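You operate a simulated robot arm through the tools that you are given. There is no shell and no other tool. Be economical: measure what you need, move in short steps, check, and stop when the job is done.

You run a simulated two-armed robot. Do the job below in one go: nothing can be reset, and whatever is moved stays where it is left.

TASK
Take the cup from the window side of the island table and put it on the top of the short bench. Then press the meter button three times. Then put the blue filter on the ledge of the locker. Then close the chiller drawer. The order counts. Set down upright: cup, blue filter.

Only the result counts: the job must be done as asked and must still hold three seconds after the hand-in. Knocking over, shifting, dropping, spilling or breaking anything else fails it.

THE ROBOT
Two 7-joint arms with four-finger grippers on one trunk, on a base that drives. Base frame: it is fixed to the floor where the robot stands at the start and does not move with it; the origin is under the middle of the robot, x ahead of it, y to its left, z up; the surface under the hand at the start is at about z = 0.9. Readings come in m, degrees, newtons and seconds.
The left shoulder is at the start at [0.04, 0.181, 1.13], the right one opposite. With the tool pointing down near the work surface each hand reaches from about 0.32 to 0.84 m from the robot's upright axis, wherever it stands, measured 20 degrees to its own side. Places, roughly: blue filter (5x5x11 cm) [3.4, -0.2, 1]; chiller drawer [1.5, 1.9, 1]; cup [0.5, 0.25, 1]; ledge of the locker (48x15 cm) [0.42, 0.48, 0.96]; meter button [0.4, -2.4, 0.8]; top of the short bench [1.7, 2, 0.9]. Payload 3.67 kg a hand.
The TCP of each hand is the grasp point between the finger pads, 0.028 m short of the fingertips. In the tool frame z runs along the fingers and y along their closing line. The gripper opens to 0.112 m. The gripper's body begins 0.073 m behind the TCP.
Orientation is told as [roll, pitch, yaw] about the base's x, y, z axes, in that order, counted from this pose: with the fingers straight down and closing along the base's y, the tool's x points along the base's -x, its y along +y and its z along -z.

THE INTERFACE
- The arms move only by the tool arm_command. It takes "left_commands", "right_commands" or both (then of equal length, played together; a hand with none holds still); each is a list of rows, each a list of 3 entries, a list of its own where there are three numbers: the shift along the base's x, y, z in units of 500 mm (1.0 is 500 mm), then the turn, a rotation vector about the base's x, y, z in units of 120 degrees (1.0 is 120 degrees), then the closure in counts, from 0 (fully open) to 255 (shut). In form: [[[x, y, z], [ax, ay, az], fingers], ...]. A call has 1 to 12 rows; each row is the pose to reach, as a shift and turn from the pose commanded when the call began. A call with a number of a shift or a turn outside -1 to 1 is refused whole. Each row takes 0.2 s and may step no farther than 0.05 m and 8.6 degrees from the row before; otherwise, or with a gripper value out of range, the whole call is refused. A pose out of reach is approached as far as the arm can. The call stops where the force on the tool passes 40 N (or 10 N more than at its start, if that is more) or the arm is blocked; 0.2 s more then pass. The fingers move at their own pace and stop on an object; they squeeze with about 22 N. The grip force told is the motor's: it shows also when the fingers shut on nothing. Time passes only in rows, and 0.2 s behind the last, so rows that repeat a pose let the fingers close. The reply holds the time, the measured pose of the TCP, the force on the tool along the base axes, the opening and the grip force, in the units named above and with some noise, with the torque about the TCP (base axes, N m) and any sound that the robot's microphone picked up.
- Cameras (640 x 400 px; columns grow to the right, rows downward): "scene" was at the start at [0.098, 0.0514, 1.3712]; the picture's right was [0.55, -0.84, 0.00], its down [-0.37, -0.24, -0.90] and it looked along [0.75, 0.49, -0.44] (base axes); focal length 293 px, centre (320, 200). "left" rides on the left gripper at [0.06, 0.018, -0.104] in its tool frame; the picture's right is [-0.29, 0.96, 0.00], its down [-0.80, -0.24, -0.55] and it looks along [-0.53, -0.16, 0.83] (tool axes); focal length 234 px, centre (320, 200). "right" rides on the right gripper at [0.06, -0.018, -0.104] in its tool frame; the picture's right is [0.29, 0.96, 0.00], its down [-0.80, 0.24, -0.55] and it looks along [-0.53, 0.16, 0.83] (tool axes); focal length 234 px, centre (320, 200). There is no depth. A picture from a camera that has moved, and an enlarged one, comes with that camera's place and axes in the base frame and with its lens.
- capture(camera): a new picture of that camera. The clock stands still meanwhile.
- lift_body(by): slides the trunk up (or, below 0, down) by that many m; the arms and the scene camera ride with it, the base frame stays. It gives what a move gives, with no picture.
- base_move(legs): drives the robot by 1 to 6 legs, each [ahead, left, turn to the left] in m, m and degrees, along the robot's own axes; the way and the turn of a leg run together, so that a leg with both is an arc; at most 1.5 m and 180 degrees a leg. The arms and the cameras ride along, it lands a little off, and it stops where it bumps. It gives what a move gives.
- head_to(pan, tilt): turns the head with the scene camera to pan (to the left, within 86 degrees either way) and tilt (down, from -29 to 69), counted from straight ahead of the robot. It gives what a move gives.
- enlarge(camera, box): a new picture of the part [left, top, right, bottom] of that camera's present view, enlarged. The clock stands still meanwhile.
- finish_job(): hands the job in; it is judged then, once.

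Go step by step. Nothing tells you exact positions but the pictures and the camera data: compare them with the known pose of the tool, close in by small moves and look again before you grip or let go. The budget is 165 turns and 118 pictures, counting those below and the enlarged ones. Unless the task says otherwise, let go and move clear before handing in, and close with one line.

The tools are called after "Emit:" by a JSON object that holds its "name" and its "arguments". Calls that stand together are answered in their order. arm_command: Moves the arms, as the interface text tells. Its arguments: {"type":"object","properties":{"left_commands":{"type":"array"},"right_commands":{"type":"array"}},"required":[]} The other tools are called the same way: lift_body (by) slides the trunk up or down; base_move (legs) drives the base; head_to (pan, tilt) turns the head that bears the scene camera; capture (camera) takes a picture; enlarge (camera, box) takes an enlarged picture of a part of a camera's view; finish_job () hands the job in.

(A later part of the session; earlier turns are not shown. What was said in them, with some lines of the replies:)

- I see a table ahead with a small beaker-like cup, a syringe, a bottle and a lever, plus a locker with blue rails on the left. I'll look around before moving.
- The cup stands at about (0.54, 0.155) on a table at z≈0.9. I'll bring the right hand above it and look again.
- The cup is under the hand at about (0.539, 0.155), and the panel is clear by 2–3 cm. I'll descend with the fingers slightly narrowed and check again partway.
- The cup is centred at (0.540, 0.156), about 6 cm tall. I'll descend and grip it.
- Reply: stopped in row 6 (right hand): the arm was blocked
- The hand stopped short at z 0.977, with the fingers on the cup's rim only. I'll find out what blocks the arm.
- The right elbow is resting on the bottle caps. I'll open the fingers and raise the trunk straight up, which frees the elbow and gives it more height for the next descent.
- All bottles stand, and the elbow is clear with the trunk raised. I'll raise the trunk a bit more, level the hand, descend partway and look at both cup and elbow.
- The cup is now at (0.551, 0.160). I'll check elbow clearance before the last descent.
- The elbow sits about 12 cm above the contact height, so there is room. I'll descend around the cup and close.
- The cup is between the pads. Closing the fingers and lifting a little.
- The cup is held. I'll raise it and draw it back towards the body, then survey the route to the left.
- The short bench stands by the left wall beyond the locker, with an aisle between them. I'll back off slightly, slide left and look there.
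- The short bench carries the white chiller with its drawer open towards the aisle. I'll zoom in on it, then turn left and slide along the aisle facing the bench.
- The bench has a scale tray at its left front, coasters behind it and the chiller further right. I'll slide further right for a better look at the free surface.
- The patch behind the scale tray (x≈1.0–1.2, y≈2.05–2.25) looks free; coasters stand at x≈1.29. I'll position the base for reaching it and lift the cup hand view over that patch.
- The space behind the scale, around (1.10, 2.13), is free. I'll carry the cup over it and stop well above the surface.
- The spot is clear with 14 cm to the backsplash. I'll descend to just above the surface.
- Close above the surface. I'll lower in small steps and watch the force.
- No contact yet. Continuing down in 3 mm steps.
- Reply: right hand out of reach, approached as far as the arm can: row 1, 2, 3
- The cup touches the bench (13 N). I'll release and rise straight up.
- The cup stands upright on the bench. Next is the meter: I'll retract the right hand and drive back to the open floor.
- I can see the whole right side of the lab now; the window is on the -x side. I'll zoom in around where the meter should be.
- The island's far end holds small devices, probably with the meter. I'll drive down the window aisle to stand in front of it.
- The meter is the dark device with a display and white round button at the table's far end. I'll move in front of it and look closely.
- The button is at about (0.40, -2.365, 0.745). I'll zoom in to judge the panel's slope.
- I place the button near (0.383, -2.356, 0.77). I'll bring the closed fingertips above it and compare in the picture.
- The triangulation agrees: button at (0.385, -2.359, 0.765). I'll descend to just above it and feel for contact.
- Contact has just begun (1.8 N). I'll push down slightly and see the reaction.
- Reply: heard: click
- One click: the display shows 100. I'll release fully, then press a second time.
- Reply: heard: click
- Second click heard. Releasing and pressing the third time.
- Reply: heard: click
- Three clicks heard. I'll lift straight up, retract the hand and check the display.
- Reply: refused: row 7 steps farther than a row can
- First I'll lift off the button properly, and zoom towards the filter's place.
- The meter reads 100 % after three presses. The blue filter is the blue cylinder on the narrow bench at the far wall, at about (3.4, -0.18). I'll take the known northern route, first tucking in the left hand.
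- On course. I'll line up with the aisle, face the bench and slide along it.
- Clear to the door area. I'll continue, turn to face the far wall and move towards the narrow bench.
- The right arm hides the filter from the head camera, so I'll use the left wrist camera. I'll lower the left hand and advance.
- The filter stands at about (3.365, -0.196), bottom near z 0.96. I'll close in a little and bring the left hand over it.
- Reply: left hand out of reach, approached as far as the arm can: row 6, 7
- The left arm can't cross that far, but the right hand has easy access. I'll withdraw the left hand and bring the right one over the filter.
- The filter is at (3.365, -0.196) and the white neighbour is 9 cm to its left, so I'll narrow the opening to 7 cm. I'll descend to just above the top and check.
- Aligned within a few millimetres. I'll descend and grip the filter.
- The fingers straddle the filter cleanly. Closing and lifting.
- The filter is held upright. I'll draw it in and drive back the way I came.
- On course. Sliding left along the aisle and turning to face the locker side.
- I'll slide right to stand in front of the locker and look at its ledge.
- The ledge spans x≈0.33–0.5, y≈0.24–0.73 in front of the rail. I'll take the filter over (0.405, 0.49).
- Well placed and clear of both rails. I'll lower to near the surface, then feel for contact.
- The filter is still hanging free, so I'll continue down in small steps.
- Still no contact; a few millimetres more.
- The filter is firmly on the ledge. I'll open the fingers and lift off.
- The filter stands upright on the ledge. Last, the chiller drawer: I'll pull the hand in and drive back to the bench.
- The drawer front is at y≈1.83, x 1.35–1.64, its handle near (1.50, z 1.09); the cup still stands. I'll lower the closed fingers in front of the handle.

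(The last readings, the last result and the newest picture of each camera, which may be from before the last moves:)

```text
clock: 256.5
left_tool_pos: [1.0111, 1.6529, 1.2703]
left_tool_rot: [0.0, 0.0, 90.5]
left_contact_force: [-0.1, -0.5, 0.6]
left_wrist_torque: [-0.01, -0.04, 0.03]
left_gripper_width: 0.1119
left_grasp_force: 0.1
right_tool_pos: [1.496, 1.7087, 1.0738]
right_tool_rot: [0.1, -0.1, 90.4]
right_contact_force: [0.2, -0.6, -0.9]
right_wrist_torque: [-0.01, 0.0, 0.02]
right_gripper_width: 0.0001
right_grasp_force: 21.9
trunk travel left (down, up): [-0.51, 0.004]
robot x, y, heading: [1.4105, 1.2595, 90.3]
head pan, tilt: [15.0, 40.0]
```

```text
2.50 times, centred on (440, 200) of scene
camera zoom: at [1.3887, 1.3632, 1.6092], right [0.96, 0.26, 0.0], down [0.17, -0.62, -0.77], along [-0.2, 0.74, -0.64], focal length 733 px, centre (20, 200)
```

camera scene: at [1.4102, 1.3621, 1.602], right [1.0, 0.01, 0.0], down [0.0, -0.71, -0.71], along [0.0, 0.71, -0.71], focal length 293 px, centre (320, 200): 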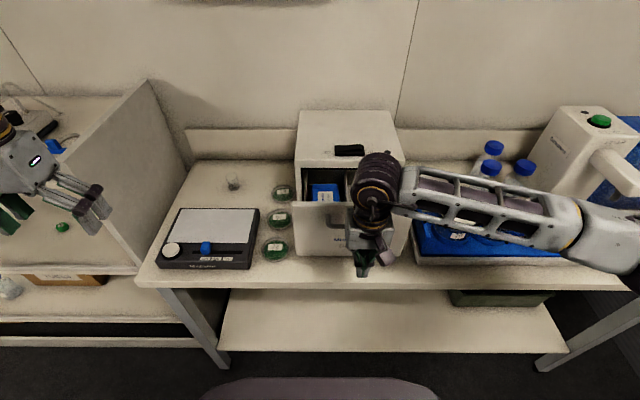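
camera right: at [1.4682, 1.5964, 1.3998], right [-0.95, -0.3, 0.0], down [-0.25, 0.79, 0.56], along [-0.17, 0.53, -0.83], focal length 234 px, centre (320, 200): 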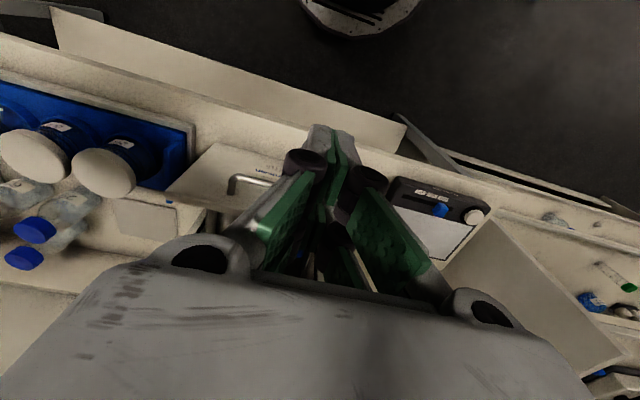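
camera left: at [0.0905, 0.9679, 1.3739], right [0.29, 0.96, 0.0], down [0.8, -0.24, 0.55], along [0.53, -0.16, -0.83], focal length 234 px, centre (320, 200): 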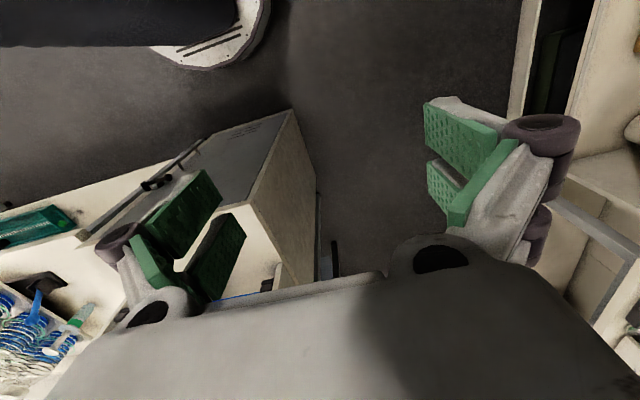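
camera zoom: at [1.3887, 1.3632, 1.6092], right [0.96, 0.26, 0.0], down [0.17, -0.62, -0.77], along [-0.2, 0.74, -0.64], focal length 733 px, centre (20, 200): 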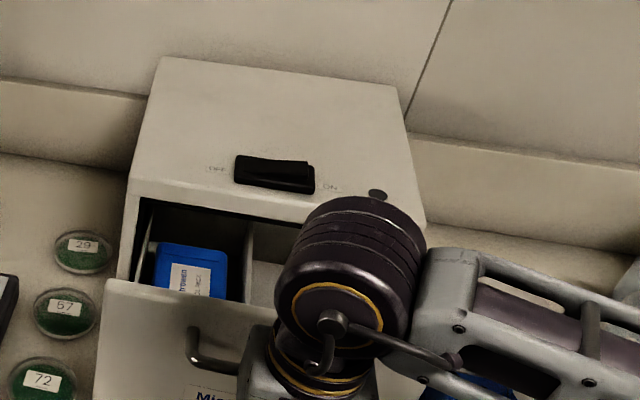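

Aligned with the handle. I'll push forward gently.

Emit:
{"name": "arm_command", "arguments": {"right_commands": [[[0, 0.04, 0], [0, 0, 0], 255], [[0, 0.08, 0], [0, 0, 0], 255], [[0, 0.12, 0], [0, 0, 0], 255], [[0, 0.16, 0], [0, 0, 0], 255], [[0, 0.2, 0], [0, 0, 0], 255], [[0, 0.24, 0], [0, 0, 0], 255]]}}

Emit:
{"name": "capture", "arguments": {"camera": "scene"}}

```text
clock: 257.9
left_tool_pos: [1.0118, 1.6534, 1.269]
left_tool_rot: [-0.1, 0.0, 90.5]
left_contact_force: [0.6, -0.7, 0.1]
left_wrist_torque: [-0.01, -0.02, -0.03]
left_gripper_width: 0.1122
left_grasp_force: 0.0
right_tool_pos: [1.497, 1.8271, 1.075]
right_tool_rot: [0.0, -0.1, 90.6]
right_contact_force: [-0.1, -0.4, 0.5]
right_wrist_torque: [-0.01, -0.01, 0.01]
right_gripper_width: 0.0
right_grasp_force: 35.2
trunk travel left (down, up): [-0.51, 0.004]
robot x, y, heading: [1.4099, 1.2596, 90.1]
head pan, tilt: [15.0, 40.0]
```

```text
37 pictures are left
camera scene: at [1.3883, 1.3639, 1.6092], right [0.96, 0.26, 0.0], down [0.17, -0.62, -0.77], along [-0.2, 0.74, -0.64], focal length 293 px, centre (320, 200)
```

scene: 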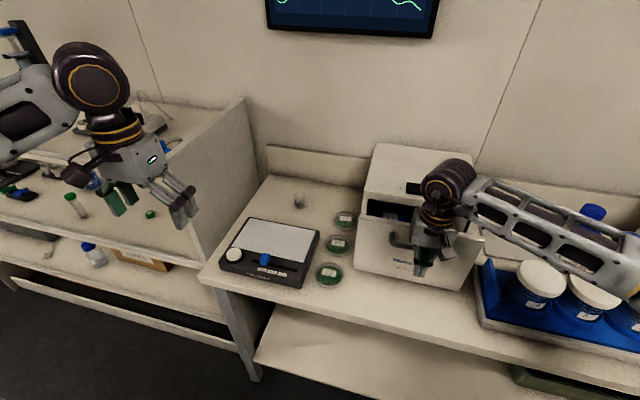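

The drawer is sliding in. Pushing on until it stops.

Emit:
{"name": "arm_command", "arguments": {"right_commands": [[[0, 0.04, 0], [0, 0, 0], 255], [[0, 0.08, 0], [0, 0, 0], 255], [[0, 0.12, 0], [0, 0, 0], 255], [[0, 0.14, 0], [0, 0, 0], 255], [[0, 0.16, 0], [0, 0, 0], 255]]}}

Emit:
{"name": "enlarge", "arguments": {"camera": "scene", "box": [300, 110, 520, 310]}}

```text
clock: 259.1
left_tool_pos: [1.0122, 1.6513, 1.2709]
left_tool_rot: [0.1, 0.1, 90.5]
left_contact_force: [-0.2, 0.0, 0.5]
left_wrist_torque: [0.0, -0.01, 0.03]
left_gripper_width: 0.112
left_grasp_force: 0.2
right_tool_pos: [1.4956, 1.9054, 1.0755]
right_tool_rot: [0.0, 0.0, 90.6]
right_contact_force: [0.2, -3.6, -2.5]
right_wrist_torque: [-0.01, 0.0, 0.02]
right_gripper_width: 0.0
right_grasp_force: 35.9
trunk travel left (down, up): [-0.51, 0.004]
robot x, y, heading: [1.4113, 1.2604, 90.2]
head pan, tilt: [15.0, 40.0]
```

```text
2.00 times, centred on (410, 210) of scene
camera zoom: at [1.3887, 1.3614, 1.6094], right [0.96, 0.26, 0.0], down [0.17, -0.62, -0.77], along [-0.2, 0.74, -0.64], focal length 587 px, centre (140, 180)
```

zoom: 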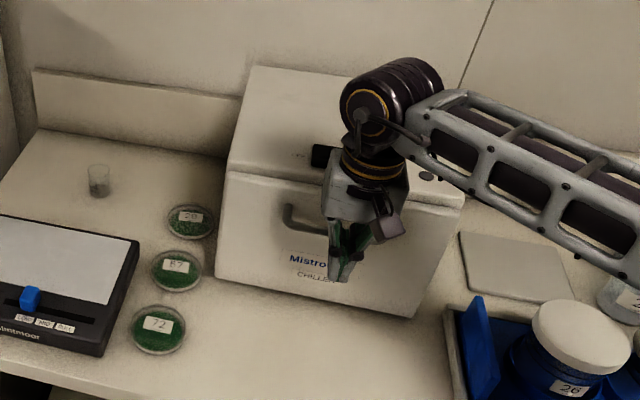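

It looks nearly shut; a final push to feel the stop.

Emit:
{"name": "arm_command", "arguments": {"right_commands": [[[0, 0.01, 0], [0, 0, 0], 255], [[0, 0.02, 0], [0, 0, 0], 255], [[0, 0.03, 0], [0, 0, 0], 255], [[0, 0.03, 0], [0, 0, 0], 255]]}}

```text
clock: 259.7
left_tool_pos: [1.0119, 1.6498, 1.27]
left_tool_rot: [0.1, -0.1, 90.4]
left_contact_force: [0.0, 0.4, 0.1]
left_wrist_torque: [-0.05, -0.01, 0.01]
left_gripper_width: 0.1121
left_grasp_force: 0.1
right_tool_pos: [1.4949, 1.9063, 1.0739]
right_tool_rot: [-0.1, 1.0, 90.9]
right_contact_force: [4.2, -31.3, 11.0]
right_wrist_torque: [0.48, -0.21, -0.12]
right_gripper_width: 0.0061
right_grasp_force: 35.3
trunk travel left (down, up): [-0.51, 0.004]
robot x, y, heading: [1.4089, 1.2599, 90.3]
head pan, tilt: [15.0, 40.0]
stopped in row 2 (right hand): the force on the tool passed its limit at 45 N (the readings are from after the stop); the commanded pose is now the measured one
```

The drawer is against its stop. I'll back the hand straight off, raise it, and check the result.

Emit:
{"name": "arm_command", "arguments": {"right_commands": [[[0, -0.04, 0], [0, 0, 0], 255], [[0, -0.12, 0], [0, 0, 0], 255], [[0, -0.2, 0], [0, 0, 0], 255], [[0, -0.28, 0], [0, 0, 0], 255], [[0, -0.36, 0.03], [0, 0, 0], 255], [[0, -0.38, 0.12], [0, 0, 0], 255], [[0, -0.38, 0.21], [0, 0, 0], 255], [[-0.03, -0.42, 0.29], [0, 0, 0], 255], [[-0.06, -0.48, 0.36], [0, 0, 0], 255]]}}

Emit:
{"name": "base_move", "arguments": {"legs": [[-0.1, 0, 0]]}}

Emit:
{"name": "capture", "arguments": {"camera": "scene"}}

```text
clock: 261.7
left_tool_pos: [1.0117, 1.6505, 1.2699]
left_tool_rot: [0.0, 0.0, 90.6]
left_contact_force: [0.1, -0.2, -0.2]
left_wrist_torque: [0.02, 0.01, 0.02]
left_gripper_width: 0.1121
left_grasp_force: 0.1
right_tool_pos: [1.4655, 1.6673, 1.2559]
right_tool_rot: [0.0, 0.6, 90.8]
right_contact_force: [0.4, -0.5, 0.6]
right_wrist_torque: [0.01, -0.01, 0.01]
right_gripper_width: 0.0
right_grasp_force: 36.5
trunk travel left (down, up): [-0.51, 0.004]
robot x, y, heading: [1.4131, 1.2606, 90.2]
head pan, tilt: [15.0, 40.0]
```

```text
clock: 262.9
left_tool_pos: [1.0121, 1.5547, 1.2691]
left_tool_rot: [0.0, 0.1, 90.6]
left_contact_force: [-0.1, 1.2, 0.8]
left_wrist_torque: [-0.01, 0.02, -0.01]
left_gripper_width: 0.1118
left_grasp_force: 0.1
right_tool_pos: [1.4675, 1.5734, 1.2529]
right_tool_rot: [-0.1, 0.7, 90.8]
right_contact_force: [0.4, 0.1, 0.0]
right_wrist_torque: [-0.04, -0.01, -0.01]
right_gripper_width: 0.0001
right_grasp_force: 35.3
trunk travel left (down, up): [-0.51, 0.004]
robot x, y, heading: [1.4102, 1.1619, 90.5]
head pan, tilt: [15.0, 40.0]
```

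```text
35 pictures are left
camera scene: at [1.3889, 1.2665, 1.609], right [0.96, 0.26, 0.0], down [0.17, -0.62, -0.76], along [-0.2, 0.74, -0.64], focal length 293 px, centre (320, 200)
```

scene: 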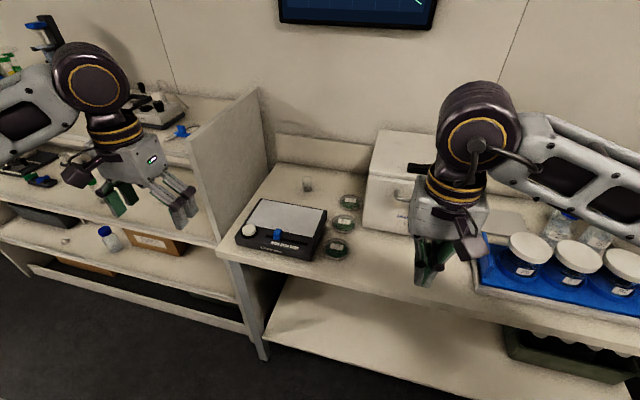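

The cup stands and the drawer front seems flush; a quick close-up to confirm.

Emit:
{"name": "enlarge", "arguments": {"camera": "scene", "box": [280, 110, 440, 250]}}

```text
2.86 times, centred on (360, 180) of scene
camera zoom: at [1.3889, 1.2665, 1.609], right [0.96, 0.26, 0.0], down [0.17, -0.62, -0.76], along [-0.2, 0.74, -0.64], focal length 838 px, centre (206, 257)
```

zoom: 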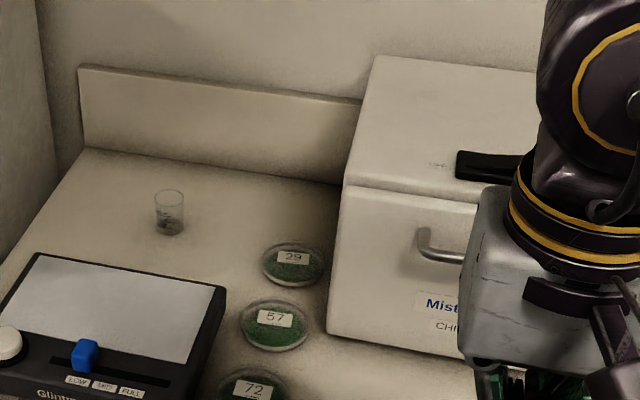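

The drawer is shut flush, the cup stands upright, and both hands are clear, so I'm handing in.

Emit:
{"name": "finish_job", "arguments": {}}

```text
The job is handed in.
```

The job is handed in with all four steps done in order: the cup stands upright on the short bench, the meter button was pressed three times (three clicks heard), the blue filter stands upright on the locker ledge, and the chiller drawer is closed. On the first try for the cup, my right elbow rested briefly on the caps of the bottles on the island table, and the cup shifted about 1 cm before I gripped it. The bottles were all still standing when I checked afterwards.
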